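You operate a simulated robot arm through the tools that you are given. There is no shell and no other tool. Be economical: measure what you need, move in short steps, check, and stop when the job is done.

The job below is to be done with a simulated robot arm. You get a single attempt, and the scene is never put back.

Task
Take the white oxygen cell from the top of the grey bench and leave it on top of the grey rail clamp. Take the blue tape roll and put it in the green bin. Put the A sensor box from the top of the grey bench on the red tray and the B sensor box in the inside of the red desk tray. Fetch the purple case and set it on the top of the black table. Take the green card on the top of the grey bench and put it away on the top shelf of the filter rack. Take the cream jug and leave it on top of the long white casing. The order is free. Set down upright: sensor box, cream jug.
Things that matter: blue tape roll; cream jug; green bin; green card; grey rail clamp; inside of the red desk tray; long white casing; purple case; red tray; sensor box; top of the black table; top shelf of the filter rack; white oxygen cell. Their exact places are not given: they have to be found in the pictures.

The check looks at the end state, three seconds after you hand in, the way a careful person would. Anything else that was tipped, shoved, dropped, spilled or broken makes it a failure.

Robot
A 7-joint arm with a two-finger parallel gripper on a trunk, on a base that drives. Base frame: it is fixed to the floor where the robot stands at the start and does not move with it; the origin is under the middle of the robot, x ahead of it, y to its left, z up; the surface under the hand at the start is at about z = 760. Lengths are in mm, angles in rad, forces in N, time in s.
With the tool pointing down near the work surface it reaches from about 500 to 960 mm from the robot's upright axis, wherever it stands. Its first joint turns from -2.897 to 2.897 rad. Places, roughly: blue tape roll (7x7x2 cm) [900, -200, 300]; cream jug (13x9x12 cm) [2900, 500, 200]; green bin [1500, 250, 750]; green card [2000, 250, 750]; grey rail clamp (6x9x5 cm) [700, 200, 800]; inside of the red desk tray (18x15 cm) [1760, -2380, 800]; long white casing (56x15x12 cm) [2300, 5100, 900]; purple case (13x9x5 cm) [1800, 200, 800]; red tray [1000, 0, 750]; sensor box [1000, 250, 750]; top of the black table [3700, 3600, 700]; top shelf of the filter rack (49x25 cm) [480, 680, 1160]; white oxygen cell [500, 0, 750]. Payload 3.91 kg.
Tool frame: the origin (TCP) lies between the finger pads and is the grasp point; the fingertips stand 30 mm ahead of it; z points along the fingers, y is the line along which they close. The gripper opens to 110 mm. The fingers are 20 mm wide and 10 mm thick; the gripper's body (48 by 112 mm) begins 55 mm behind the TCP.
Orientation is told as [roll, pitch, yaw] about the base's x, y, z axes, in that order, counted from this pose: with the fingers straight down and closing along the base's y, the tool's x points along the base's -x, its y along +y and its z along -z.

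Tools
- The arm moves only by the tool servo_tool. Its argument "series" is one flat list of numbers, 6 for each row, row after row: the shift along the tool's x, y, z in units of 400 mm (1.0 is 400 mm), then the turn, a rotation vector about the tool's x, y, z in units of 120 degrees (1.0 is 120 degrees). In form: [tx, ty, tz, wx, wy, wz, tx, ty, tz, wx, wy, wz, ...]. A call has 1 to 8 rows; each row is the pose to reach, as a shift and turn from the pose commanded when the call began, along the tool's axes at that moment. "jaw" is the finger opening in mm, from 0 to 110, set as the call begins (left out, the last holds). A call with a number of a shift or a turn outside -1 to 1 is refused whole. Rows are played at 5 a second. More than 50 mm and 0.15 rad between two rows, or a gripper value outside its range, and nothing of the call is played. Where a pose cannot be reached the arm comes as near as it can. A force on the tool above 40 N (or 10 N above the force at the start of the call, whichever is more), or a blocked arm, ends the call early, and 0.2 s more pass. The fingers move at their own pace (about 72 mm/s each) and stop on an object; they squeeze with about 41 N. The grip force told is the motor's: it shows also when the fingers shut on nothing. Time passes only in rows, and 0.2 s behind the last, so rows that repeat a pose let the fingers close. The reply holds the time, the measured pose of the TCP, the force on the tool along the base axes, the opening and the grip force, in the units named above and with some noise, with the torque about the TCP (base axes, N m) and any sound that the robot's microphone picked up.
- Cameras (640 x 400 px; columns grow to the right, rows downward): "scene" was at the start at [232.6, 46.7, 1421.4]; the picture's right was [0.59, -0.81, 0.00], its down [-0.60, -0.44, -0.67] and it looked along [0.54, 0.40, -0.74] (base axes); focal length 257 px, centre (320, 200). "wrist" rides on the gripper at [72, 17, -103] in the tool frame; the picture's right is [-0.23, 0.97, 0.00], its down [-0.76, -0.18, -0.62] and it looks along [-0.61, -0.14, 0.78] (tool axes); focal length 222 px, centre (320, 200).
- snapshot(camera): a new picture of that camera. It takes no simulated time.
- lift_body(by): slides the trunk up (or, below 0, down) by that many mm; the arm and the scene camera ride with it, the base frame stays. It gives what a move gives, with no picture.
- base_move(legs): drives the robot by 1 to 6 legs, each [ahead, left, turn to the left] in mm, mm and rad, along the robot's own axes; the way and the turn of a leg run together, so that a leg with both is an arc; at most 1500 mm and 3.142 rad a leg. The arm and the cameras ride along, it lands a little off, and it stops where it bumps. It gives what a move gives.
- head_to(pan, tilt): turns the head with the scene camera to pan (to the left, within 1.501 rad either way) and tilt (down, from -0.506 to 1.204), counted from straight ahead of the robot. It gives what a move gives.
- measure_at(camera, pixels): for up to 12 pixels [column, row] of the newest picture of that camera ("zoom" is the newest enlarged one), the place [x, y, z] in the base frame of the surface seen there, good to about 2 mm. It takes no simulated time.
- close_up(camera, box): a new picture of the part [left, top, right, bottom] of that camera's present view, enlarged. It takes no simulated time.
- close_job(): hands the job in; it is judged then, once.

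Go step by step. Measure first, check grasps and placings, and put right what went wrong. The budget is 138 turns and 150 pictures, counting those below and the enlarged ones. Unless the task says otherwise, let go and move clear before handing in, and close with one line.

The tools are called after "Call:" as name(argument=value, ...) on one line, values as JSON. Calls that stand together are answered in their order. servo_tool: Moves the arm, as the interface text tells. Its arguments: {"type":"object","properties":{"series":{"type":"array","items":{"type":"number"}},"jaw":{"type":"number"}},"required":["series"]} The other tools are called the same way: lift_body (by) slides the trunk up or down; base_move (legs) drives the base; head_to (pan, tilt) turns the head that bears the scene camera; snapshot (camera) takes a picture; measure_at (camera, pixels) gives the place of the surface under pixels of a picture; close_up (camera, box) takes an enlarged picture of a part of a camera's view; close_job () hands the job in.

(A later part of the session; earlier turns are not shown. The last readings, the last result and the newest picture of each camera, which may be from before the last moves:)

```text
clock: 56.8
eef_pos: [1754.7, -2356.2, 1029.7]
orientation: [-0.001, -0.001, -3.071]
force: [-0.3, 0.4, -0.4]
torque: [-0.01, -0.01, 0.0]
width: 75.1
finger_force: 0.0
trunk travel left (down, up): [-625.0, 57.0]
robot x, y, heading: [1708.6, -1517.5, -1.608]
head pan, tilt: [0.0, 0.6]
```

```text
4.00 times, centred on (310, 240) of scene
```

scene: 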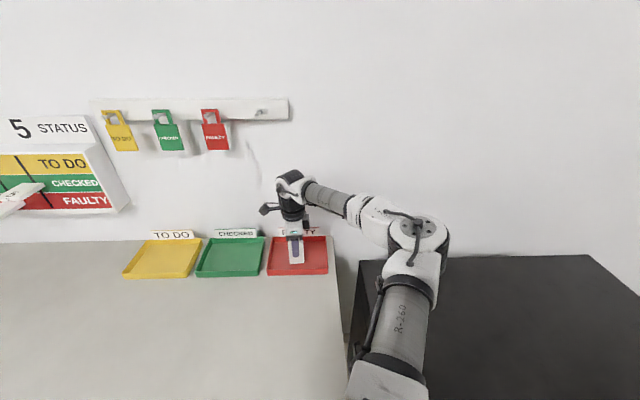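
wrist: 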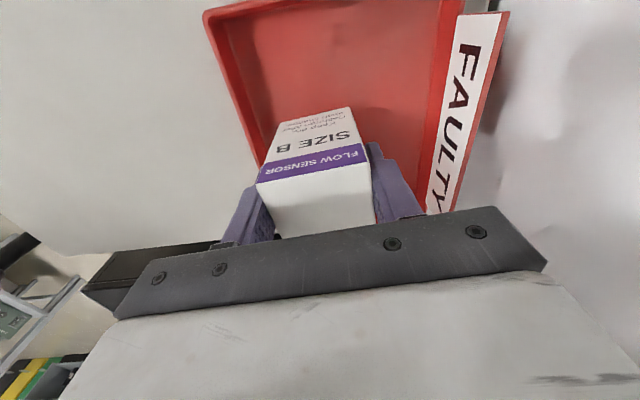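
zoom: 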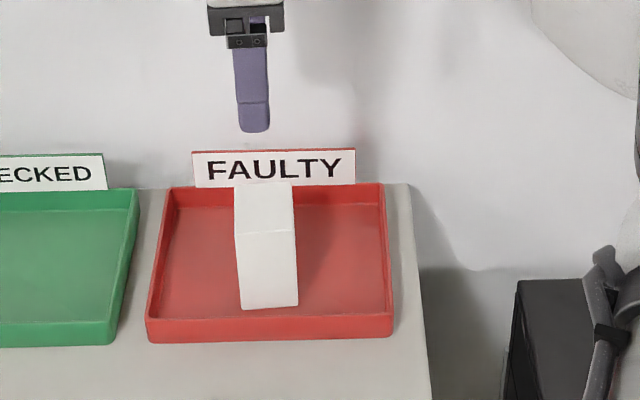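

Box B stands upright in the tray. Back off and turn to face the bench.

Call:
base_move(legs=[[-330, 0, 0], [0, 0, 1.6], [0, 0, 1.58]])

Call:
head_to(pan=0.0, tilt=0.6)

Call:
snapshot(camera="scene")

Call:
head_to(pan=0.7, tilt=0.6)

Call:
snapshot(camera="scene")

```text
clock: 67.0
eef_pos: [1623.1, -352.9, 1029.2]
orientation: [0.0, 0.0, 0.126]
force: [-0.1, -0.6, 0.6]
torque: [0.0, 0.02, -0.02]
width: 75.1
finger_force: 0.0
trunk travel left (down, up): [-625.0, 57.0]
robot x, y, heading: [1718.2, -1189.9, 1.596]
head pan, tilt: [0.0, 0.6]
```

```text
clock: 67.6
eef_pos: [1623.4, -351.8, 1030.0]
orientation: [0.0, 0.0, 0.128]
force: [-0.7, 0.3, 0.6]
torque: [0.02, 0.01, 0.01]
width: 75.1
finger_force: 0.0
trunk travel left (down, up): [-625.0, 57.0]
robot x, y, heading: [1720.2, -1187.3, 1.598]
head pan, tilt: [0.0, 0.6]
```

```text
114 pictures are left
```

scene: 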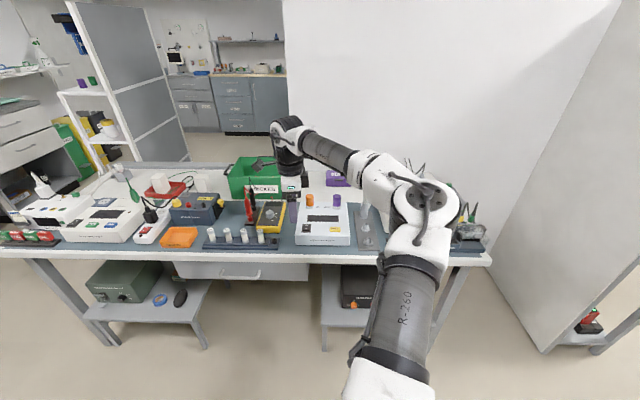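

```text
clock: 68.7
eef_pos: [1623.6, -352.2, 1028.9]
orientation: [0.001, -0.001, 0.128]
force: [0.5, -0.1, -0.5]
torque: [-0.01, -0.01, 0.0]
width: 74.9
finger_force: 0.1
trunk travel left (down, up): [-625.0, 57.0]
robot x, y, heading: [1718.5, -1189.5, 1.599]
head pan, tilt: [0.7, 0.6]
```

```text
113 pictures are left
```

scene: 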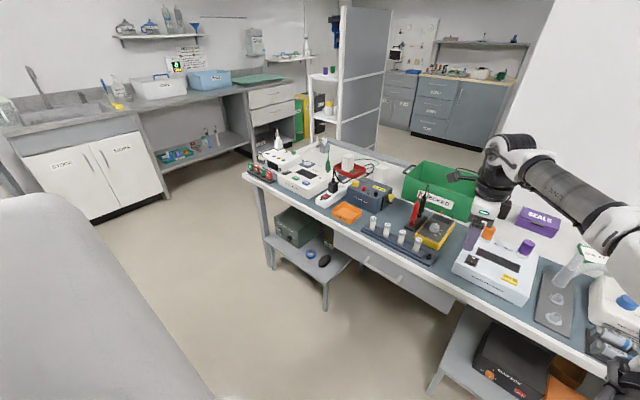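

The tape roll is on the low shelf near (310,254). Zoom and measure it, and the bin/case/card area.

Call:
close_up(camera="scene", box=[240, 180, 370, 310])

Call:
measure_at(camera="scene", pixels=[[311, 251], [311, 256], [323, 262], [324, 308], [357, 265], [320, 205], [278, 262], [295, 210], [440, 215], [538, 212], [455, 203], [410, 190]])

Call:
close_up(camera="scene", box=[390, 150, 590, 280])

```text
3.08 times, centred on (305, 245) of scene
```

zoom: 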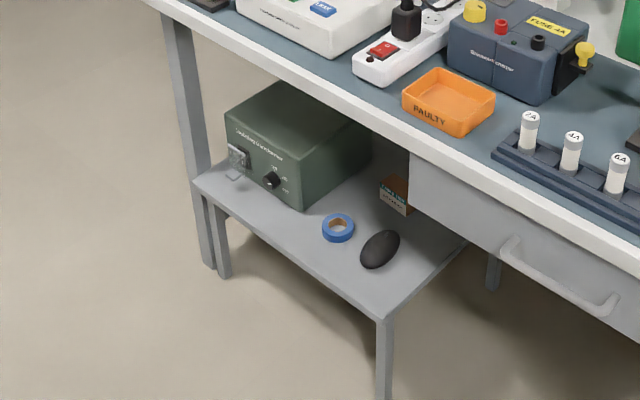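

```text
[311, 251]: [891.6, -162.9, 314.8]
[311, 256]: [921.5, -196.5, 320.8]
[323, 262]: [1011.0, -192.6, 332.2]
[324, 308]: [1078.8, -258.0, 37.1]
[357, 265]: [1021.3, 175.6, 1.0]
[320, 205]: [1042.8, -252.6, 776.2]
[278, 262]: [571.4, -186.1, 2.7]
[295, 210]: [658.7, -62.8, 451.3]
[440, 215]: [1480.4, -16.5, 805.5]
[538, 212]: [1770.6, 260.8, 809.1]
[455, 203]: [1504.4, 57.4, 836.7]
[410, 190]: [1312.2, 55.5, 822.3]
```

```text
3.08 times, centred on (490, 215) of scene
```

zoom: 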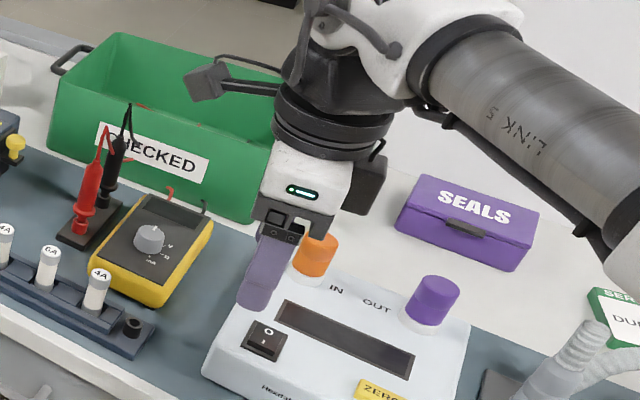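

Tape roll sits flat at about (905,−180) on a shelf (z≈295) under the bench, so I need a tilted reach with the trunk lowered. First retract and rotate the tool to the robot-aligned yaw while moving sideways.

Call:
servo_tool(series=[-0.0223, -0.0618, 0, 0, 0, -0.07, -0.0446, -0.1236, 0, 0, 0, -0.14, -0.0669, -0.1854, 0, 0, 0, -0.21, -0.0892, -0.2472, 0, 0, 0, -0.28, -0.1115, -0.309, 0, 0, 0, -0.35, -0.1338, -0.3708, 0, 0, 0, -0.42, -0.1561, -0.4326, 0, 0, 0, -0.49, -0.178, -0.4945, 0, 0, 0, -0.56])

Call:
servo_tool(series=[0, 0, 0, 0, 0, -0.07, 0, 0, 0, 0, 0, -0.1424, 0, 0, 0, 0, 0, -0.1424], jaw=100)

Call:
base_move(legs=[[0, 810, -0.027]])

```text
clock: 70.5
eef_pos: [1719.4, -539.4, 1030.0]
orientation: [0.001, -0.001, 1.301]
force: [0.4, 0.0, 0.2]
torque: [0.05, -0.03, 0.0]
width: 74.9
finger_force: 0.0
trunk travel left (down, up): [-625.0, 57.0]
robot x, y, heading: [1715.3, -1186.2, 1.6]
head pan, tilt: [0.7, 0.6]
```

```text
refused: row 2 steps farther than a row can; nothing moved
```

```text
clock: 77.2
eef_pos: [914.0, -553.6, 1030.1]
orientation: [0.001, 0.001, 1.287]
force: [0.1, -0.7, -0.5]
torque: [0.01, -0.03, -0.01]
width: 74.7
finger_force: 0.0
trunk travel left (down, up): [-625.0, 57.0]
robot x, y, heading: [908.2, -1203.2, 1.582]
head pan, tilt: [0.7, 0.6]
```

Finish the yaw, then tilt 45° forward, and lower the trunk.

Call:
servo_tool(series=[0, 0, 0, 0, 0, -0.07, 0, 0, 0, 0, 0, -0.1356, 0, 0, 0, 0, 0, -0.1356], jaw=100)

Call:
servo_tool(series=[0, 0, 0, 0, -0.0625, 0, 0, 0, 0, 0, -0.125, 0, 0, 0, 0, 0, -0.1875, 0, 0, 0, 0, 0, -0.25, 0, 0, 0, 0, 0, -0.3125, 0, 0, 0, 0, 0, -0.375, 0, 0, 0, 0, 0, -0.375, 0])

Call:
lift_body(by=-550)

Call:
head_to(pan=0.15, tilt=0.6)

Call:
snapshot(camera="scene")

Call:
snapshot(camera="wrist")

```text
clock: 78.0
eef_pos: [914.0, -552.7, 1028.5]
orientation: [0.0, 0.001, 1.572]
force: [0.0, 0.6, -0.2]
torque: [-0.01, 0.0, 0.01]
width: 99.7
finger_force: 0.0
trunk travel left (down, up): [-625.0, 57.0]
robot x, y, heading: [905.4, -1202.9, 1.583]
head pan, tilt: [0.7, 0.6]
```

```text
clock: 79.6
eef_pos: [914.2, -551.3, 1029.9]
orientation: [0.003, -0.785, 1.57]
force: [-1.0, 0.0, -0.4]
torque: [0.0, -0.03, 0.01]
width: 99.9
finger_force: 0.0
trunk travel left (down, up): [-625.0, 57.0]
robot x, y, heading: [906.4, -1200.4, 1.584]
head pan, tilt: [0.7, 0.6]
```

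```text
refused: -550 is not a number from -400 to 400
```

```text
clock: 80.5
eef_pos: [914.1, -552.0, 1031.1]
orientation: [0.002, -0.782, 1.572]
force: [0.0, 1.2, 0.1]
torque: [-0.02, 0.04, -0.02]
width: 100.0
finger_force: 0.1
trunk travel left (down, up): [-625.0, 57.0]
robot x, y, heading: [909.9, -1204.3, 1.583]
head pan, tilt: [0.15, 0.6]
```

```text
110 pictures are left
```

scene: 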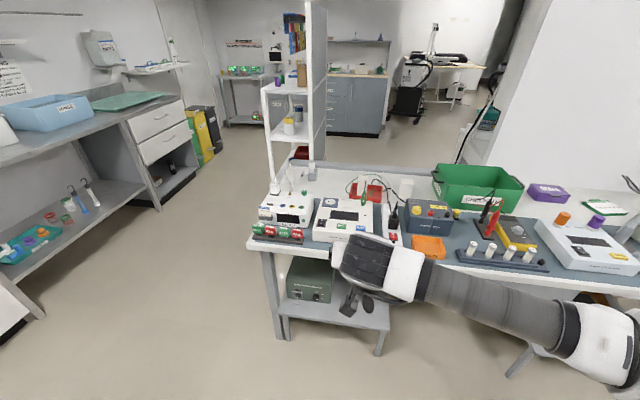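

```text
109 pictures are left
```

wrist: 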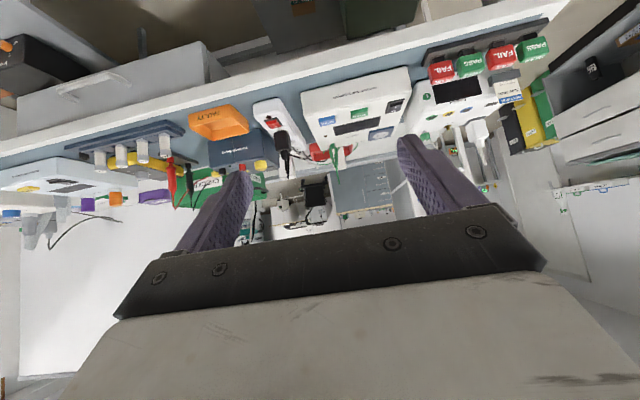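

The elbow swings out to the right; check where it is relative to the bench edge before lowering.

Call:
measure_at(camera="scene", pixels=[[600, 310], [620, 350], [500, 275], [440, 265], [370, 245], [345, 245], [590, 380]])

```text
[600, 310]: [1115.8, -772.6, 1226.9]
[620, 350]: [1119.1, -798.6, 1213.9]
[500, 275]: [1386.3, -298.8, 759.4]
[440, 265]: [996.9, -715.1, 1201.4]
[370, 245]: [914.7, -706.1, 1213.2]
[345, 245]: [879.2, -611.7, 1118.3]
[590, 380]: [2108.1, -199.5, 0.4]
```

All arm parts are behind y=−610, clear of the bench. Lower the trunk by 590 in total.

Call:
lift_body(by=-400)

Call:
lift_body(by=-180)

Call:
snapshot(camera="scene")

Call:
snapshot(camera="wrist")

```text
clock: 84.4
eef_pos: [914.4, -552.8, 631.5]
orientation: [0.003, -0.782, 1.57]
force: [0.4, 0.2, -0.3]
torque: [0.02, 0.01, 0.01]
width: 99.8
finger_force: 0.1
trunk travel left (down, up): [-225.0, 457.0]
robot x, y, heading: [903.0, -1202.9, 1.587]
head pan, tilt: [0.15, 0.6]
```

```text
clock: 86.4
eef_pos: [914.0, -553.0, 478.7]
orientation: [-0.003, -0.792, 1.573]
force: [0.0, -0.1, 0.0]
torque: [0.04, 0.0, -0.03]
width: 99.8
finger_force: 0.0
trunk travel left (down, up): [-45.0, 637.0]
robot x, y, heading: [905.0, -1203.1, 1.582]
head pan, tilt: [0.15, 0.6]
```

```text
108 pictures are left
```

scene: 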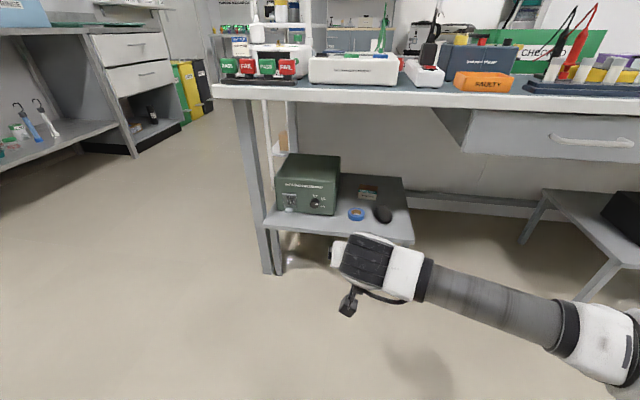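

```text
107 pictures are left
```

wrist: 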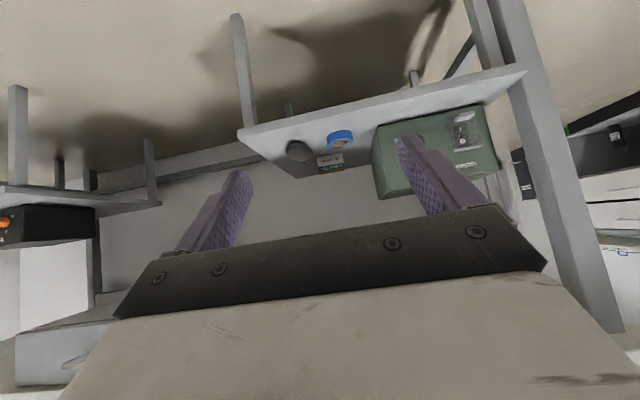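

Good view of the tape at (357,213). Measure it and neighbours.

Call:
close_up(camera="scene", box=[260, 150, 420, 260])

Call:
servo_tool(series=[0, 0, 0, 0, 0, 0])

```text
3.64 times, centred on (340, 205) of scene
```

zoom: 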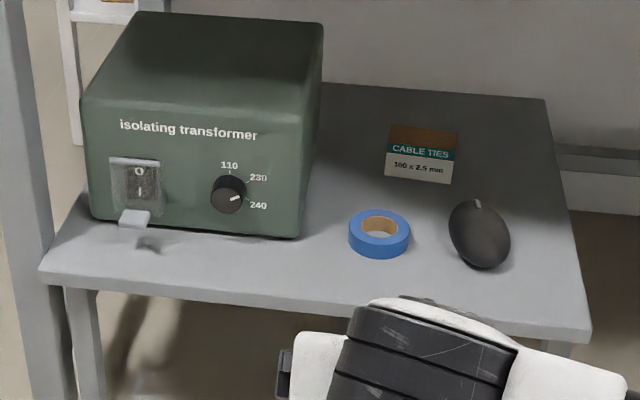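

```text
clock: 87.0
eef_pos: [912.7, -554.4, 478.3]
orientation: [-0.001, -0.792, 1.576]
force: [-0.3, 0.6, 0.7]
torque: [0.01, 0.02, -0.01]
width: 99.9
finger_force: 0.1
trunk travel left (down, up): [-45.0, 637.0]
robot x, y, heading: [904.4, -1203.4, 1.582]
head pan, tilt: [0.15, 0.6]
stopped in row 1: the arm was blocked; the commanded pose is now the measured one
```

The arm is blocked, likely against the robot's own base. Raise the trunk 60 and measure the tape.

Call:
measure_at(camera="zoom", pixels=[[378, 212], [378, 242], [351, 230], [409, 228], [365, 217], [378, 258], [302, 232], [450, 235], [505, 250], [350, 290], [415, 180], [300, 60]])

Call:
lift_body(by=60)

Call:
servo_tool(series=[0, 0, 0, 0, 0, 0])

```text
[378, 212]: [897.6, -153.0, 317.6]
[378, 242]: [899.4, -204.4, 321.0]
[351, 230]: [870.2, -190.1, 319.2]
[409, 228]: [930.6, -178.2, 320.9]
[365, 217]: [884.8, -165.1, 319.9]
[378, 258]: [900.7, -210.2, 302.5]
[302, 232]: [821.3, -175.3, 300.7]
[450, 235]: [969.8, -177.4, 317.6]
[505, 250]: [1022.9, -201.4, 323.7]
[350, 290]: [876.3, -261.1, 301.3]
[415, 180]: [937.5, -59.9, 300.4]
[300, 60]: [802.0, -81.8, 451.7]
```

```text
clock: 88.0
eef_pos: [915.1, -552.1, 510.4]
orientation: [0.002, -0.781, 1.572]
force: [-1.1, 0.4, -0.2]
torque: [-0.02, 0.0, 0.01]
width: 100.0
finger_force: 0.1
trunk travel left (down, up): [-105.0, 577.0]
robot x, y, heading: [904.4, -1198.4, 1.589]
head pan, tilt: [0.15, 0.6]
```

```text
clock: 88.4
eef_pos: [914.5, -551.1, 509.9]
orientation: [0.001, -0.78, 1.571]
force: [-0.7, -0.9, 0.1]
torque: [-0.01, 0.02, 0.04]
width: 100.1
finger_force: 0.1
trunk travel left (down, up): [-105.0, 577.0]
robot x, y, heading: [906.5, -1202.1, 1.583]
head pan, tilt: [0.15, 0.6]
```

Unblocked. Tape centre (900,−180), z 301–320, with gaps on both sides. Drive ahead 150 and advance along the tool axis most of the way.

Call:
base_move(legs=[[150, 0, -0.012]])

Call:
snapshot(camera="wrist")

```text
clock: 89.7
eef_pos: [920.6, -404.1, 511.5]
orientation: [-0.001, -0.782, 1.559]
force: [-0.5, 0.4, 0.0]
torque: [0.0, 0.02, -0.02]
width: 100.2
finger_force: 0.1
trunk travel left (down, up): [-105.0, 577.0]
robot x, y, heading: [906.0, -1055.2, 1.569]
head pan, tilt: [0.15, 0.6]
```

```text
105 pictures are left
```

wrist: 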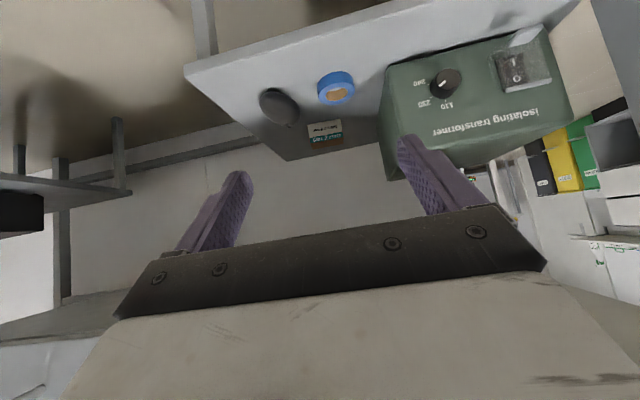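

Advance to about 75 mm short of the tape with jaw at 80.

Call:
servo_tool(series=[-0.01, 0.015, 0.1, 0, 0, 0, -0.02, 0.03, 0.2, 0, 0, 0, -0.03, 0.045, 0.3, 0, 0, 0, -0.04, 0.0575, 0.4, 0, 0, 0, -0.053, 0.0575, 0.5, 0, 0, 0, -0.053, 0.0575, 0.5, 0, 0, 0], jaw=80)

Call:
snapshot(camera="wrist")

Call:
close_up(camera="scene", box=[240, 130, 480, 280])

```text
clock: 91.1
eef_pos: [899.2, -247.0, 382.4]
orientation: [-0.001, -0.783, 1.561]
force: [-0.1, 0.3, 0.1]
torque: [-0.02, 0.02, -0.02]
width: 80.0
finger_force: 0.1
trunk travel left (down, up): [-105.0, 577.0]
robot x, y, heading: [906.2, -1053.1, 1.569]
head pan, tilt: [0.15, 0.6]
```

```text
104 pictures are left
```

wrist: 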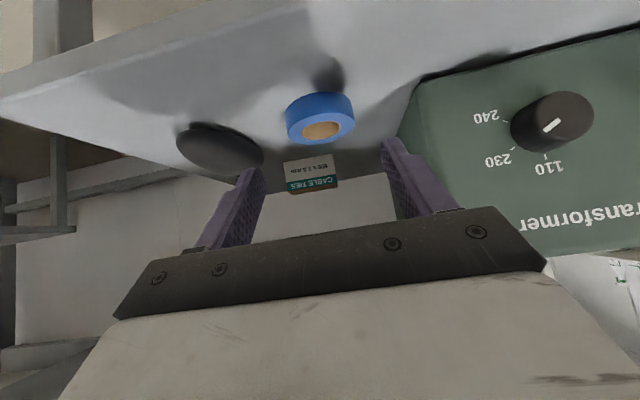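

```text
2.67 times, centred on (360, 205) of scene
```

zoom: 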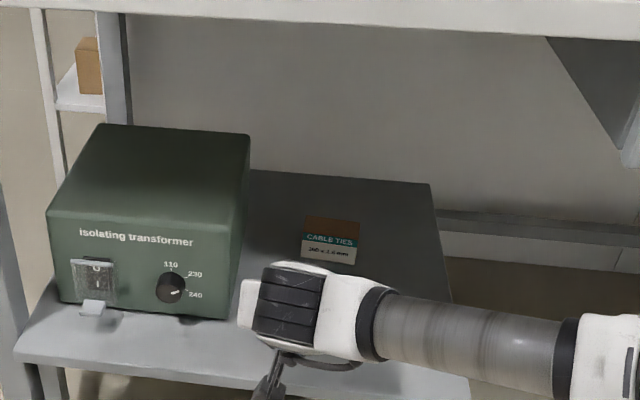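

Check the tape and its gaps from the wrist view.

Call:
measure_at(camera="wrist", pixels=[[288, 125], [354, 120], [320, 142], [262, 155], [400, 130], [245, 150], [300, 120]])

Call:
servo_tool(series=[0, 0, 0.07, 0, 0, 0, -0.003, 0, 0.14, 0, 0, 0, -0.003, 0, 0.14, 0, 0, 0])

Call:
snapshot(camera="wrist")

```text
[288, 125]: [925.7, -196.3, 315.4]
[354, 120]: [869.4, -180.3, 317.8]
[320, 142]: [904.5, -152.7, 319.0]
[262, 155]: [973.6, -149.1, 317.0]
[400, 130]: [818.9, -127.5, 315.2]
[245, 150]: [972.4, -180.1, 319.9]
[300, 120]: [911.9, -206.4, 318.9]
```

```text
clock: 91.9
eef_pos: [900.1, -206.1, 345.4]
orientation: [0.0, -0.781, 1.56]
force: [-0.7, -0.2, 0.0]
torque: [0.01, 0.02, -0.01]
width: 80.3
finger_force: 0.0
trunk travel left (down, up): [-105.0, 577.0]
robot x, y, heading: [905.7, -1052.8, 1.575]
head pan, tilt: [0.15, 0.6]
```

```text
102 pictures are left
```

wrist: 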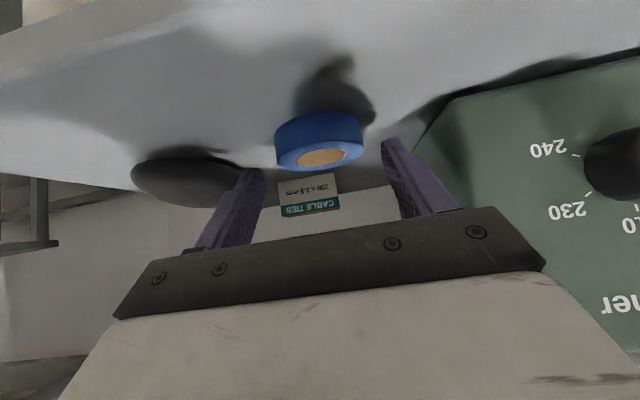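

Final 18 mm, then close.

Call:
servo_tool(series=[0, 0, 0.025, 0, 0, 0, 0.002, 0, 0.047, 0, 0, 0, 0.002, 0, 0.047, 0, 0, 0])

Call:
servo_tool(series=[0, 0, 0, 0, 0, 0, 0, 0, 0, 0, 0, 0, 0, 0, 0, 0, 0, 0], jaw=40)

Call:
snapshot(camera="wrist")

```text
clock: 92.7
eef_pos: [899.9, -195.3, 330.8]
orientation: [-0.001, -0.782, 1.558]
force: [0.2, 0.0, 0.4]
torque: [-0.01, 0.0, 0.0]
width: 79.9
finger_force: 0.1
trunk travel left (down, up): [-105.0, 577.0]
robot x, y, heading: [902.5, -1056.8, 1.575]
head pan, tilt: [0.15, 0.6]
```

```text
clock: 93.5
eef_pos: [900.4, -195.3, 331.6]
orientation: [0.0, -0.782, 1.56]
force: [-0.4, -0.3, 0.1]
torque: [-0.04, -0.01, 0.03]
width: 60.6
finger_force: 40.6
trunk travel left (down, up): [-105.0, 577.0]
robot x, y, heading: [905.2, -1051.8, 1.577]
head pan, tilt: [0.15, 0.6]
```

```text
101 pictures are left
```

wrist: 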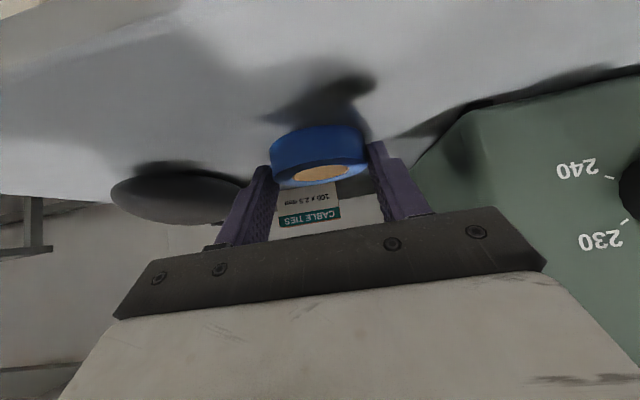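

Held at 60.6 mm. Lift a little, then retreat along the tool axis.

Call:
servo_tool(series=[-0.026, 0, -0.026, 0, 0, 0, -0.053, 0, -0.053, 0, 0, 0, -0.053, 0, -0.15, 0, 0, 0, -0.053, 0, -0.25, 0, 0, 0, -0.053, 0, -0.35, 0, 0, 0, -0.053, 0, -0.45, 0, 0, 0, -0.053, 0, -0.55, 0, 0, 0, -0.053, 0, -0.65, 0, 0, 0])

Call:
snapshot(camera="wrist")

```text
clock: 95.3
eef_pos: [890.4, -362.6, 527.8]
orientation: [0.0, -0.779, 1.57]
force: [-0.3, 0.2, -1.2]
torque: [-0.04, -0.01, 0.04]
width: 60.3
finger_force: 41.0
trunk travel left (down, up): [-105.0, 577.0]
robot x, y, heading: [903.6, -1051.7, 1.576]
head pan, tilt: [0.15, 0.6]
```

```text
100 pictures are left
```

wrist: 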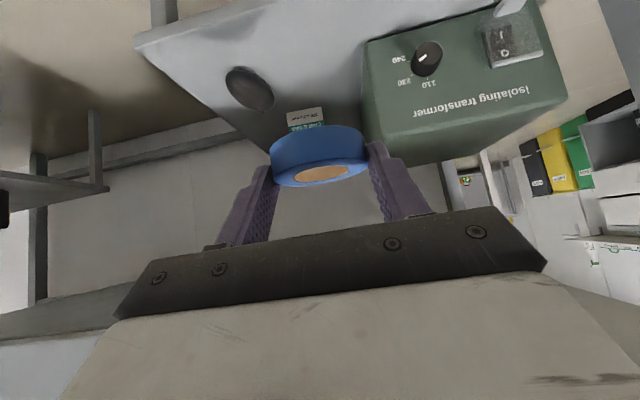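

Tape is securely held. Back away, raise the trunk, and straighten the tool.

Call:
base_move(legs=[[-300, 0, 0]])

Call:
lift_body(by=400)

Call:
lift_body(by=170)

Call:
servo_tool(series=[0, 0, 0, 0, 0.0625, 0, 0, 0, 0, 0, 0.125, 0, 0, 0, 0, 0, 0.1875, 0, 0, 0, 0, 0, 0.25, 0, 0, 0, 0, 0, 0.3125, 0, 0, 0, 0, 0, 0.372, 0, 0, 0, 0, 0, 0.372, 0])

Call:
base_move(legs=[[0, -510, 0]])

Call:
head_to(pan=0, tilt=0.7)

Call:
snapshot(camera="scene")

Call:
snapshot(camera="wrist")

```text
clock: 97.4
eef_pos: [886.7, -665.5, 528.6]
orientation: [0.01, -0.78, 1.571]
force: [0.3, -0.3, -0.2]
torque: [-0.04, 0.01, -0.01]
width: 60.4
finger_force: 41.0
trunk travel left (down, up): [-105.0, 577.0]
robot x, y, heading: [907.9, -1356.3, 1.577]
head pan, tilt: [0.15, 0.6]
```

```text
clock: 101.2
eef_pos: [886.4, -664.7, 930.2]
orientation: [0.01, -0.78, 1.571]
force: [0.6, -0.1, -0.3]
torque: [-0.03, 0.01, 0.0]
width: 60.4
finger_force: 40.9
trunk travel left (down, up): [-505.0, 177.0]
robot x, y, heading: [906.5, -1354.1, 1.58]
head pan, tilt: [0.15, 0.6]
```

```text
clock: 103.1
eef_pos: [886.4, -663.5, 1100.8]
orientation: [0.01, -0.78, 1.572]
force: [-0.8, -0.1, -0.4]
torque: [0.01, 0.0, 0.0]
width: 60.7
finger_force: 41.1
trunk travel left (down, up): [-675.0, 7.0]
robot x, y, heading: [906.8, -1355.6, 1.578]
head pan, tilt: [0.15, 0.6]
```

```text
clock: 104.7
eef_pos: [886.4, -664.2, 1100.4]
orientation: [0.006, 0.0, 1.577]
force: [0.0, 1.1, -0.1]
torque: [0.01, 0.01, 0.02]
width: 60.6
finger_force: 41.1
trunk travel left (down, up): [-675.0, 7.0]
robot x, y, heading: [902.6, -1355.7, 1.582]
head pan, tilt: [0.15, 0.6]
```

```text
clock: 109.2
eef_pos: [1396.1, -658.6, 1099.9]
orientation: [0.006, -0.001, 1.583]
force: [0.4, 0.2, -0.8]
torque: [0.03, 0.01, -0.01]
width: 60.6
finger_force: 40.9
trunk travel left (down, up): [-675.0, 7.0]
robot x, y, heading: [1421.6, -1349.2, 1.588]
head pan, tilt: [0.15, 0.6]
```

```text
clock: 109.9
eef_pos: [1395.8, -659.0, 1100.0]
orientation: [0.005, -0.001, 1.58]
force: [-0.2, -0.4, 0.4]
torque: [0.01, 0.02, 0.02]
width: 60.3
finger_force: 41.3
trunk travel left (down, up): [-675.0, 7.0]
robot x, y, heading: [1417.1, -1350.0, 1.582]
head pan, tilt: [0.0, 0.7]
```

```text
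99 pictures are left
```

scene: 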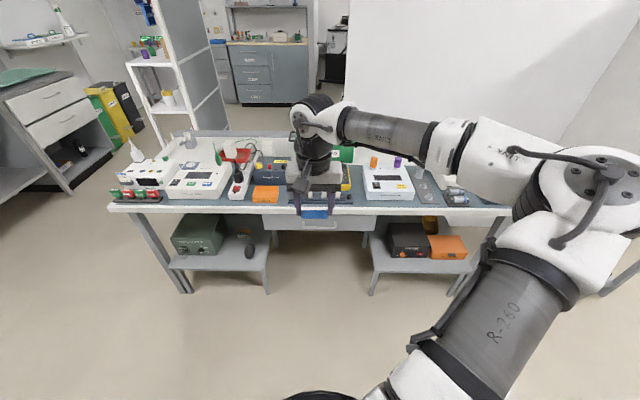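

```text
98 pictures are left
```

wrist: 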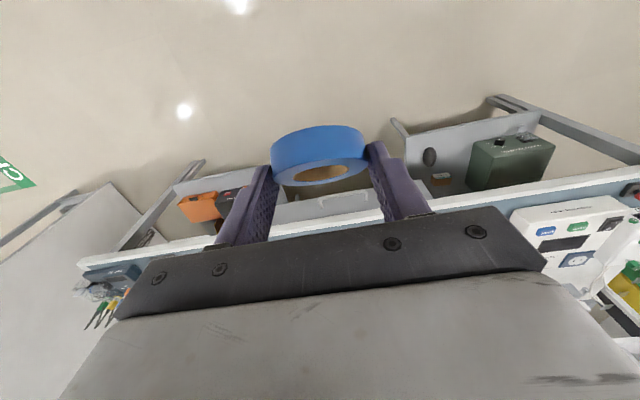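

Drive closer (640 ahead) with the hand high, and view the bin with the wrist camera.

Call:
base_move(legs=[[640, 0, 0]])

Call:
snapshot(camera="scene")

Call:
snapshot(camera="wrist")

```text
clock: 113.4
eef_pos: [1391.8, -34.1, 1099.5]
orientation: [0.006, 0.0, 1.577]
force: [0.3, 0.2, -0.6]
torque: [-0.02, 0.01, 0.01]
width: 60.5
finger_force: 41.4
trunk travel left (down, up): [-675.0, 7.0]
robot x, y, heading: [1411.3, -730.8, 1.585]
head pan, tilt: [0.0, 0.7]
```

```text
97 pictures are left
```

scene: 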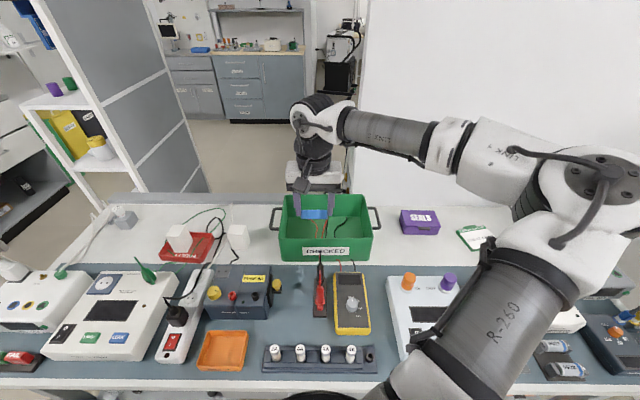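

```text
96 pictures are left
```

wrist: 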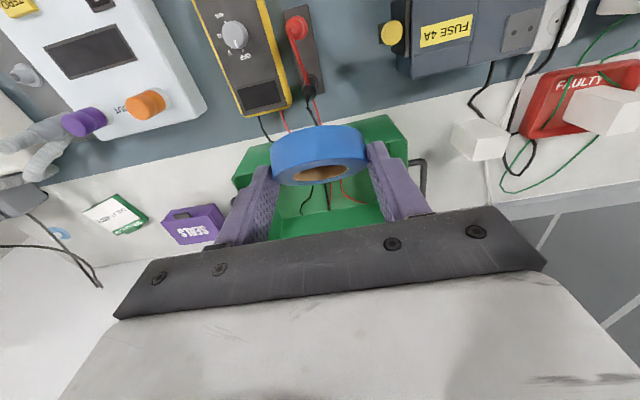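

Measure the bin rim corners and the floor.

Call:
measure_at(camera="scene", pixels=[[283, 240], [376, 236], [290, 198], [362, 196], [345, 225], [355, 215], [335, 235], [365, 225], [420, 216], [478, 237], [400, 212], [440, 212]])

Call:
close_up(camera="scene", box=[260, 170, 400, 270])

```text
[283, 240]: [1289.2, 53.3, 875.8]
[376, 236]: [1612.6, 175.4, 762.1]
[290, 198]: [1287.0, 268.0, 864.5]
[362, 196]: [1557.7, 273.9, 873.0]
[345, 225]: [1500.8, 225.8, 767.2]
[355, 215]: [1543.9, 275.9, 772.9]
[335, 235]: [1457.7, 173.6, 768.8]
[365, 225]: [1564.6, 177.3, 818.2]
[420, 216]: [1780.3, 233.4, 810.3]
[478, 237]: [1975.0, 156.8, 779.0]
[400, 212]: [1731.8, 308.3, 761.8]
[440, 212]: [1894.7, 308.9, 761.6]
```

```text
4.00 times, centred on (330, 220) of scene
```

zoom: 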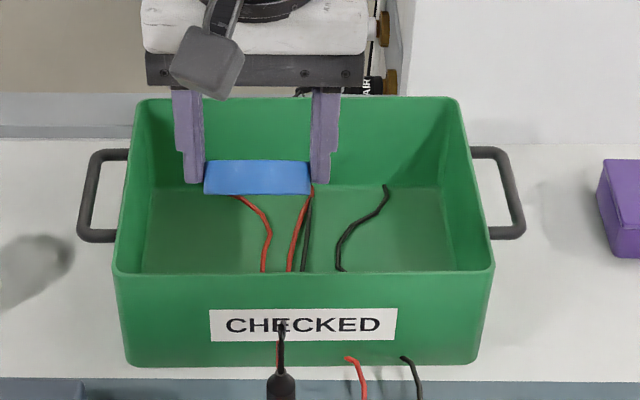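

Bin interior: x 1295–1555, y 60–268, floor 767, rim 875. Move to (1490,180) and descend.

Call:
servo_tool(series=[-0.107, -0.05, 0, 0, 0, 0, -0.214, -0.1, 0, 0, 0, 0, -0.321, -0.15, 0, 0, 0, 0, -0.428, -0.2, 0, 0, 0, 0, -0.535, -0.247, 0, 0, 0, 0, -0.535, -0.247, 0.12, 0, 0, 0, -0.535, -0.247, 0.24, 0, 0, 0, -0.535, -0.247, 0.36, 0, 0, 0])

Call:
servo_tool(series=[0, 0, 0.1, 0, 0, 0, 0, 0, 0.2, 0, 0, 0, 0, 0, 0.28, 0, 0, 0, 0, 0, 0.28, 0, 0, 0])

Call:
snapshot(camera="wrist")

Call:
close_up(camera="scene", box=[260, 170, 400, 270])

```text
clock: 115.2
eef_pos: [1485.5, 179.4, 954.2]
orientation: [0.007, -0.002, 1.577]
force: [0.1, 0.4, -0.4]
torque: [0.0, 0.02, 0.03]
width: 60.4
finger_force: 41.3
trunk travel left (down, up): [-675.0, 7.0]
robot x, y, heading: [1410.5, -728.2, 1.583]
head pan, tilt: [0.0, 0.7]
```

```text
clock: 116.2
eef_pos: [1485.8, 179.0, 842.7]
orientation: [0.005, -0.001, 1.578]
force: [-0.5, 0.1, 0.0]
torque: [0.01, 0.0, 0.02]
width: 60.8
finger_force: 40.6
trunk travel left (down, up): [-675.0, 7.0]
robot x, y, heading: [1415.7, -727.5, 1.579]
head pan, tilt: [0.0, 0.7]
```

```text
94 pictures are left
```

wrist: 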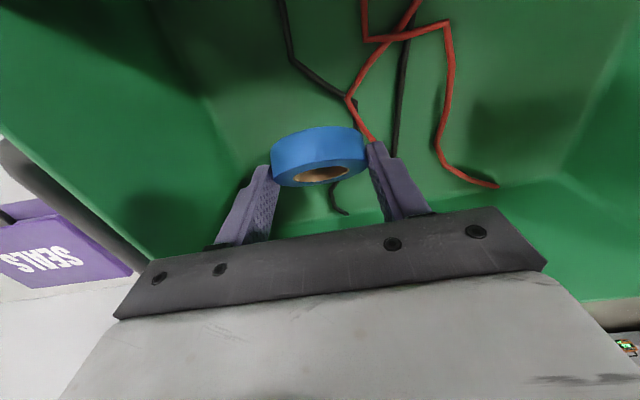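

```text
4.00 times, centred on (330, 220) of scene
```

zoom: 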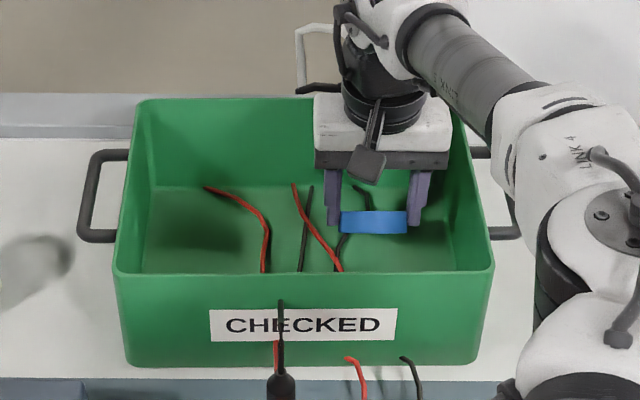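

Lower another 20 mm and release.

Call:
servo_tool(series=[0, 0, 0.025, 0, 0, 0, 0, 0, 0.05, 0, 0, 0, 0, 0, 0.05, 0, 0, 0])

Call:
close_up(camera="scene", box=[310, 190, 390, 250])

```text
clock: 117.0
eef_pos: [1485.7, 180.0, 823.1]
orientation: [0.005, -0.001, 1.577]
force: [-0.1, 0.5, -0.2]
torque: [0.01, -0.04, 0.01]
width: 60.5
finger_force: 41.1
trunk travel left (down, up): [-675.0, 7.0]
robot x, y, heading: [1408.6, -724.2, 1.582]
head pan, tilt: [0.0, 0.7]
```

```text
6.67 times, centred on (350, 220) of scene
```

zoom: 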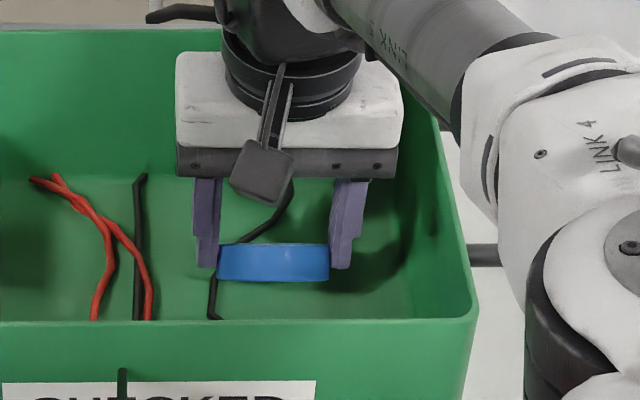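

Call:
servo_tool(series=[0, 0, 0.015, 0, 0, 0, 0, 0, 0.03, 0, 0, 0, 0, 0, 0.045, 0, 0, 0, 0, 0, 0.045, 0, 0, 0])

Call:
servo_tool(series=[0, 0, 0, 0, 0, 0, 0, 0, 0, 0, 0, 0, 0, 0, -0.1, 0, 0, 0, 0, 0, -0.2, 0, 0, 0, 0, 0, -0.32, 0, 0, 0, 0, 0, -0.44, 0, 0, 0, 0, 0, -0.44, 0, 0, 0], jaw=80)

Call:
snapshot(camera="wrist")

Call:
snapshot(camera="scene")

```text
clock: 118.0
eef_pos: [1486.7, 179.1, 811.0]
orientation: [0.005, -0.009, 1.577]
force: [0.8, -4.2, 34.3]
torque: [0.25, -0.01, -0.05]
width: 60.5
finger_force: 40.6
trunk travel left (down, up): [-675.0, 7.0]
robot x, y, heading: [1413.8, -722.5, 1.58]
head pan, tilt: [0.0, 0.7]
```

```text
clock: 119.6
eef_pos: [1487.2, 178.9, 982.3]
orientation: [0.008, -0.003, 1.579]
force: [0.7, -0.5, -0.3]
torque: [0.01, 0.01, 0.02]
width: 80.2
finger_force: 0.0
trunk travel left (down, up): [-675.0, 7.0]
robot x, y, heading: [1409.9, -725.4, 1.582]
head pan, tilt: [0.0, 0.7]
```

```text
91 pictures are left
```

wrist: 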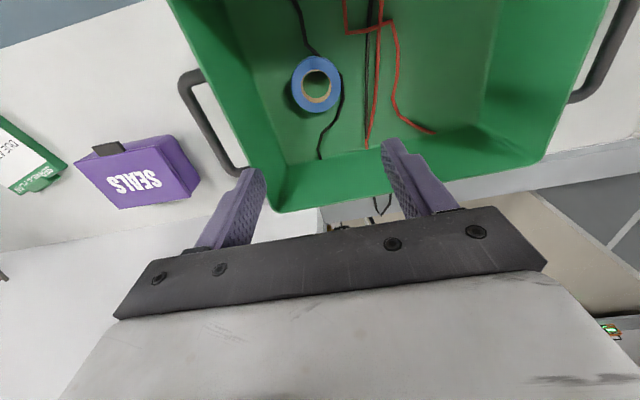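

```text
90 pictures are left
```

scene: 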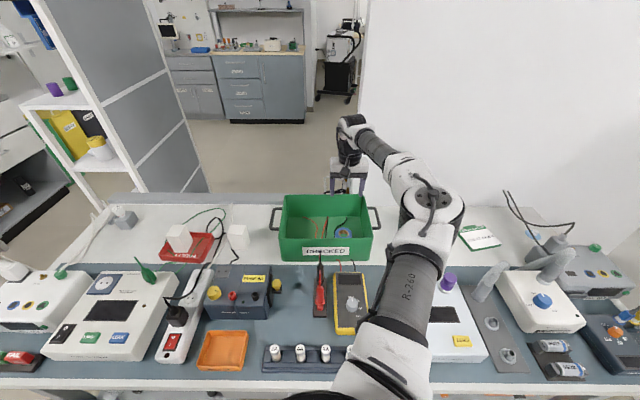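

Tape lies flat in the bin. Now measure the purple case, green card, and the tall tube objects near them.

Call:
measure_at(camera="scene", pixels=[[480, 238], [462, 236], [492, 228], [500, 245], [475, 228], [502, 265], [490, 280], [570, 255], [510, 195], [575, 225], [535, 230], [450, 275]])

Call:
close_up(camera="scene", box=[430, 180, 640, 320])

Call:
close_up(camera="wrist", box=[0, 80, 240, 240])

```text
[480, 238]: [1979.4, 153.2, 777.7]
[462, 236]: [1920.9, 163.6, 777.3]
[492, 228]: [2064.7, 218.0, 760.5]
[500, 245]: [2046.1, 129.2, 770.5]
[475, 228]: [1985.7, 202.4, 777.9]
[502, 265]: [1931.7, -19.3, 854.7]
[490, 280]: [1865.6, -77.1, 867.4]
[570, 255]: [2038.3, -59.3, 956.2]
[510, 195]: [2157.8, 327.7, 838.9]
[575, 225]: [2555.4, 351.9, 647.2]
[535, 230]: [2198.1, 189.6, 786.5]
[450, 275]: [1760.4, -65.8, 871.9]
```

```text
2.86 times, centred on (535, 250) of scene
```

zoom: 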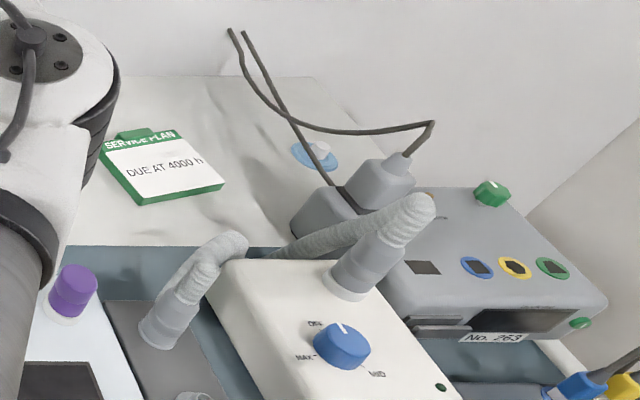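

```text
2.50 times, centred on (120, 160) of wrist
```

zoom: 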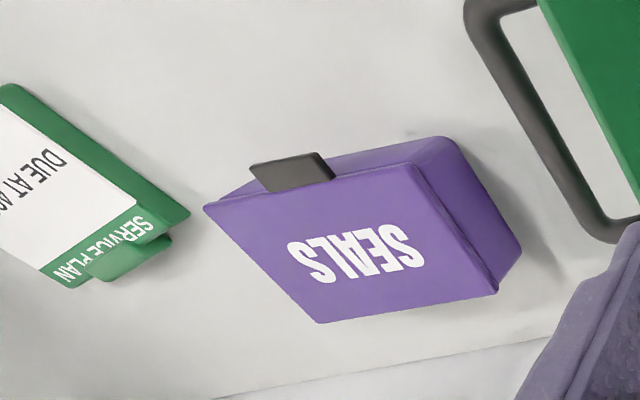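

The card lies flat near (1980,170), about 17 mm thick. Raise the hand, shift the base right 470 mm and look down on it.

Call:
servo_tool(series=[0.06, 0, -0.1, 0, 0, 0, 0.12, 0, -0.2, 0, 0, 0, 0.15, 0, -0.29, 0, 0, 0, 0.15, 0, -0.29, 0, 0, 0])

Call:
base_move(legs=[[0, -470, 0]])

Call:
snapshot(camera="wrist")

Call:
snapshot(camera="scene")

```text
clock: 120.6
eef_pos: [1490.4, 119.8, 1097.5]
orientation: [0.005, -0.001, 1.576]
force: [0.3, 0.2, 0.0]
torque: [-0.02, -0.02, 0.02]
width: 80.0
finger_force: 0.0
trunk travel left (down, up): [-675.0, 7.0]
robot x, y, heading: [1411.2, -731.1, 1.585]
head pan, tilt: [0.0, 0.7]
```

```text
clock: 124.8
eef_pos: [1961.0, 124.9, 1095.2]
orientation: [0.007, -0.003, 1.58]
force: [-0.7, -0.2, -0.4]
torque: [-0.01, -0.01, -0.02]
width: 80.1
finger_force: 0.2
trunk travel left (down, up): [-675.0, 7.0]
robot x, y, heading: [1887.1, -720.0, 1.579]
head pan, tilt: [0.0, 0.7]
```

```text
87 pictures are left
```

wrist: 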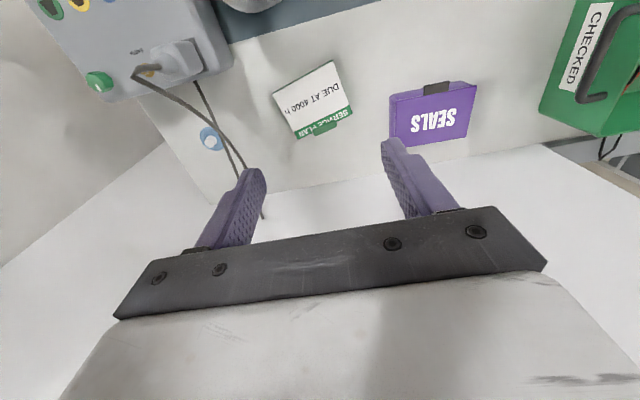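

```text
86 pictures are left
```

scene: 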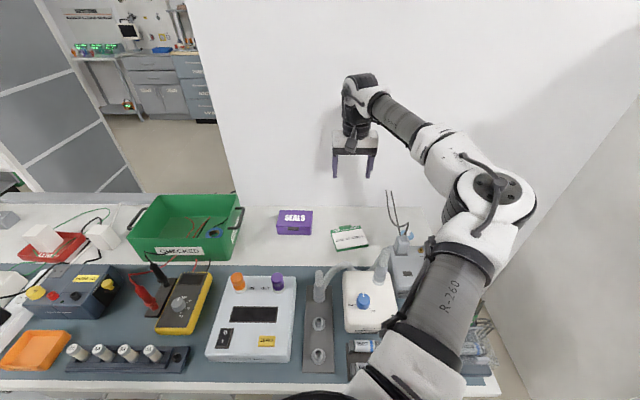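

Call:
close_up(camera="wrist", box=[250, 40, 500, 170])

Call:
measure_at(camera="wrist", pixels=[[274, 93], [332, 62], [353, 112], [299, 137], [314, 99], [323, 128], [390, 95], [475, 85], [468, 135], [395, 145], [432, 110], [440, 86]])

```text
2.56 times, centred on (375, 105) of wrist
```

zoom: 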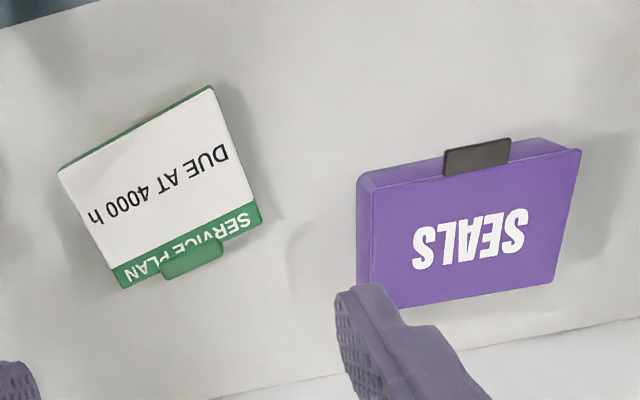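

```text
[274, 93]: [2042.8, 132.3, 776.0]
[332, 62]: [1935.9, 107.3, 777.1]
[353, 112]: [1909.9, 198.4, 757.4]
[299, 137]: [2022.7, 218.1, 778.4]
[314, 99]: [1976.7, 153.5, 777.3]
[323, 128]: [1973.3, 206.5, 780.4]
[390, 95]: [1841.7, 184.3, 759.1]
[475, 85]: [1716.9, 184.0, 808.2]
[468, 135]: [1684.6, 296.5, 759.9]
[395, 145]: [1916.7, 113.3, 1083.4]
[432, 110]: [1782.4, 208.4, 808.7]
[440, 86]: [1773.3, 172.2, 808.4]
```

Card is about 110×88, rotated 0.23 rad, with a tab on its +y side. Refine corners on the zoom.

Call:
measure_at(camera="zoom", pixels=[[62, 172], [209, 91], [259, 213], [123, 283], [160, 270], [222, 245], [190, 272], [215, 110], [100, 150], [180, 110]])

```text
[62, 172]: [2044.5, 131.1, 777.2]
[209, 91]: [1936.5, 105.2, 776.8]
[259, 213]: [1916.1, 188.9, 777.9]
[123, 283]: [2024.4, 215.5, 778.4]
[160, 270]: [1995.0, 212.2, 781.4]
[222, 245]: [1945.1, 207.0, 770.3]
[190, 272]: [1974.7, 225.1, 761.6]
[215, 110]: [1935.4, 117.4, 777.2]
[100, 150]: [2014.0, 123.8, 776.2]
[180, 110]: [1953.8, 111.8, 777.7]
```

Grip near the −x end to avoid the tab: point (1941,150), yaw 0.236. Rotate and align above it.

Call:
servo_tool(series=[-0.008, 0.006, 0.03, 0, 0, 0.064, -0.016, 0.012, 0.06, 0, 0, 0.128, -0.024, 0.018, 0.09, 0, 0, 0.192, -0.032, 0.024, 0.12, 0, 0, 0.256, -0.04, 0.03, 0.15, 0, 0, 0.32, -0.048, 0.037, 0.18, 0, 0, 0.384, -0.056, 0.043, 0.21, 0, 0, 0.448, -0.064, 0.0495, 0.24, 0, 0, 0.512], jaw=109)

Call:
servo_tool(series=[0, 0, 0.05, 0, 0, 0.065, 0, 0, 0.1, 0, 0, 0.13, 0, 0, 0.2, 0, 0, 0.13, 0, 0, 0.25, 0, 0, 0.13, 0, 0, 0.25, 0, 0, 0.13])

Call:
snapshot(camera="wrist")

```text
clock: 126.6
eef_pos: [1942.0, 150.4, 1000.1]
orientation: [0.004, 0.003, 0.505]
force: [0.3, 0.4, -0.3]
torque: [0.01, -0.02, 0.03]
width: 109.3
finger_force: 0.2
trunk travel left (down, up): [-675.0, 7.0]
robot x, y, heading: [1885.4, -722.5, 1.576]
head pan, tilt: [0.0, 0.7]
```

```text
clock: 127.8
eef_pos: [1940.0, 149.5, 899.6]
orientation: [0.003, 0.006, 0.235]
force: [0.4, -0.5, -0.3]
torque: [-0.01, -0.02, 0.03]
width: 109.1
finger_force: 0.1
trunk travel left (down, up): [-675.0, 7.0]
robot x, y, heading: [1885.6, -724.2, 1.582]
head pan, tilt: [0.0, 0.7]
```

```text
84 pictures are left
```

wrist: 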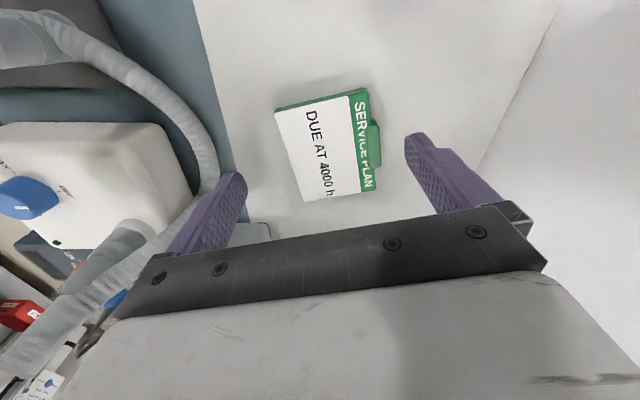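

Check how near the hose is to the left finger.

Call:
measure_at(camera="wrist", pixels=[[212, 165], [195, 120], [165, 85], [200, 190], [150, 240], [265, 230], [115, 250], [280, 110], [364, 92], [300, 200], [372, 190]])

```text
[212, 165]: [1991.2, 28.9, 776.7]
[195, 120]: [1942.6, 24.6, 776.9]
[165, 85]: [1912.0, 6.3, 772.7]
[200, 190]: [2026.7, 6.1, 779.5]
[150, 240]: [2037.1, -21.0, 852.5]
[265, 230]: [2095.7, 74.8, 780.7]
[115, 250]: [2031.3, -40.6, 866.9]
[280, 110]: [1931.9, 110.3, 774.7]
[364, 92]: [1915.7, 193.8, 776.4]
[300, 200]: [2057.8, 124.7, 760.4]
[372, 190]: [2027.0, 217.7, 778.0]
```

Hose is clear. Descend to tips just above bench and close.

Call:
servo_tool(series=[0, 0, 0.1, 0, 0, 0, 0, 0, 0.2, 0, 0, 0, 0, 0, 0.262, 0, 0, 0, 0, 0, 0.262, 0, 0, 0])

Call:
servo_tool(series=[0, 0, 0, 0, 0, 0, 0, 0, 0, 0, 0, 0, 0, 0, 0, 0, 0, 0], jaw=70)

Call:
snapshot(camera="wrist")

```text
clock: 128.8
eef_pos: [1940.7, 149.2, 793.4]
orientation: [0.004, 0.005, 0.234]
force: [-0.2, 0.2, 0.7]
torque: [0.01, 0.01, -0.01]
width: 109.2
finger_force: 0.1
trunk travel left (down, up): [-675.0, 7.0]
robot x, y, heading: [1886.0, -722.2, 1.58]
head pan, tilt: [0.0, 0.7]
```

```text
clock: 129.6
eef_pos: [1941.4, 150.1, 793.7]
orientation: [0.005, 0.005, 0.235]
force: [0.0, -1.1, 0.0]
torque: [0.01, 0.02, 0.0]
width: 94.2
finger_force: 40.6
trunk travel left (down, up): [-675.0, 7.0]
robot x, y, heading: [1884.4, -718.6, 1.583]
head pan, tilt: [0.0, 0.7]
```

```text
83 pictures are left
```

wrist: 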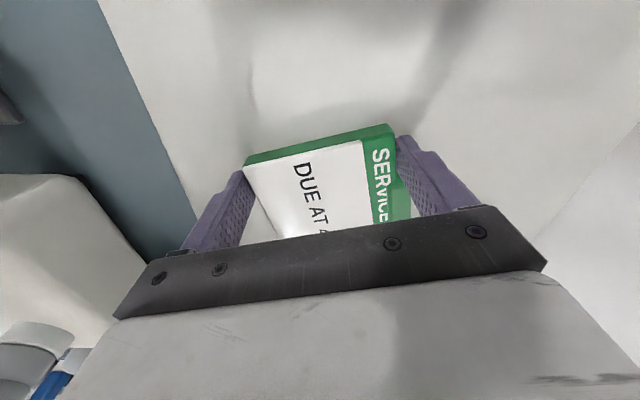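

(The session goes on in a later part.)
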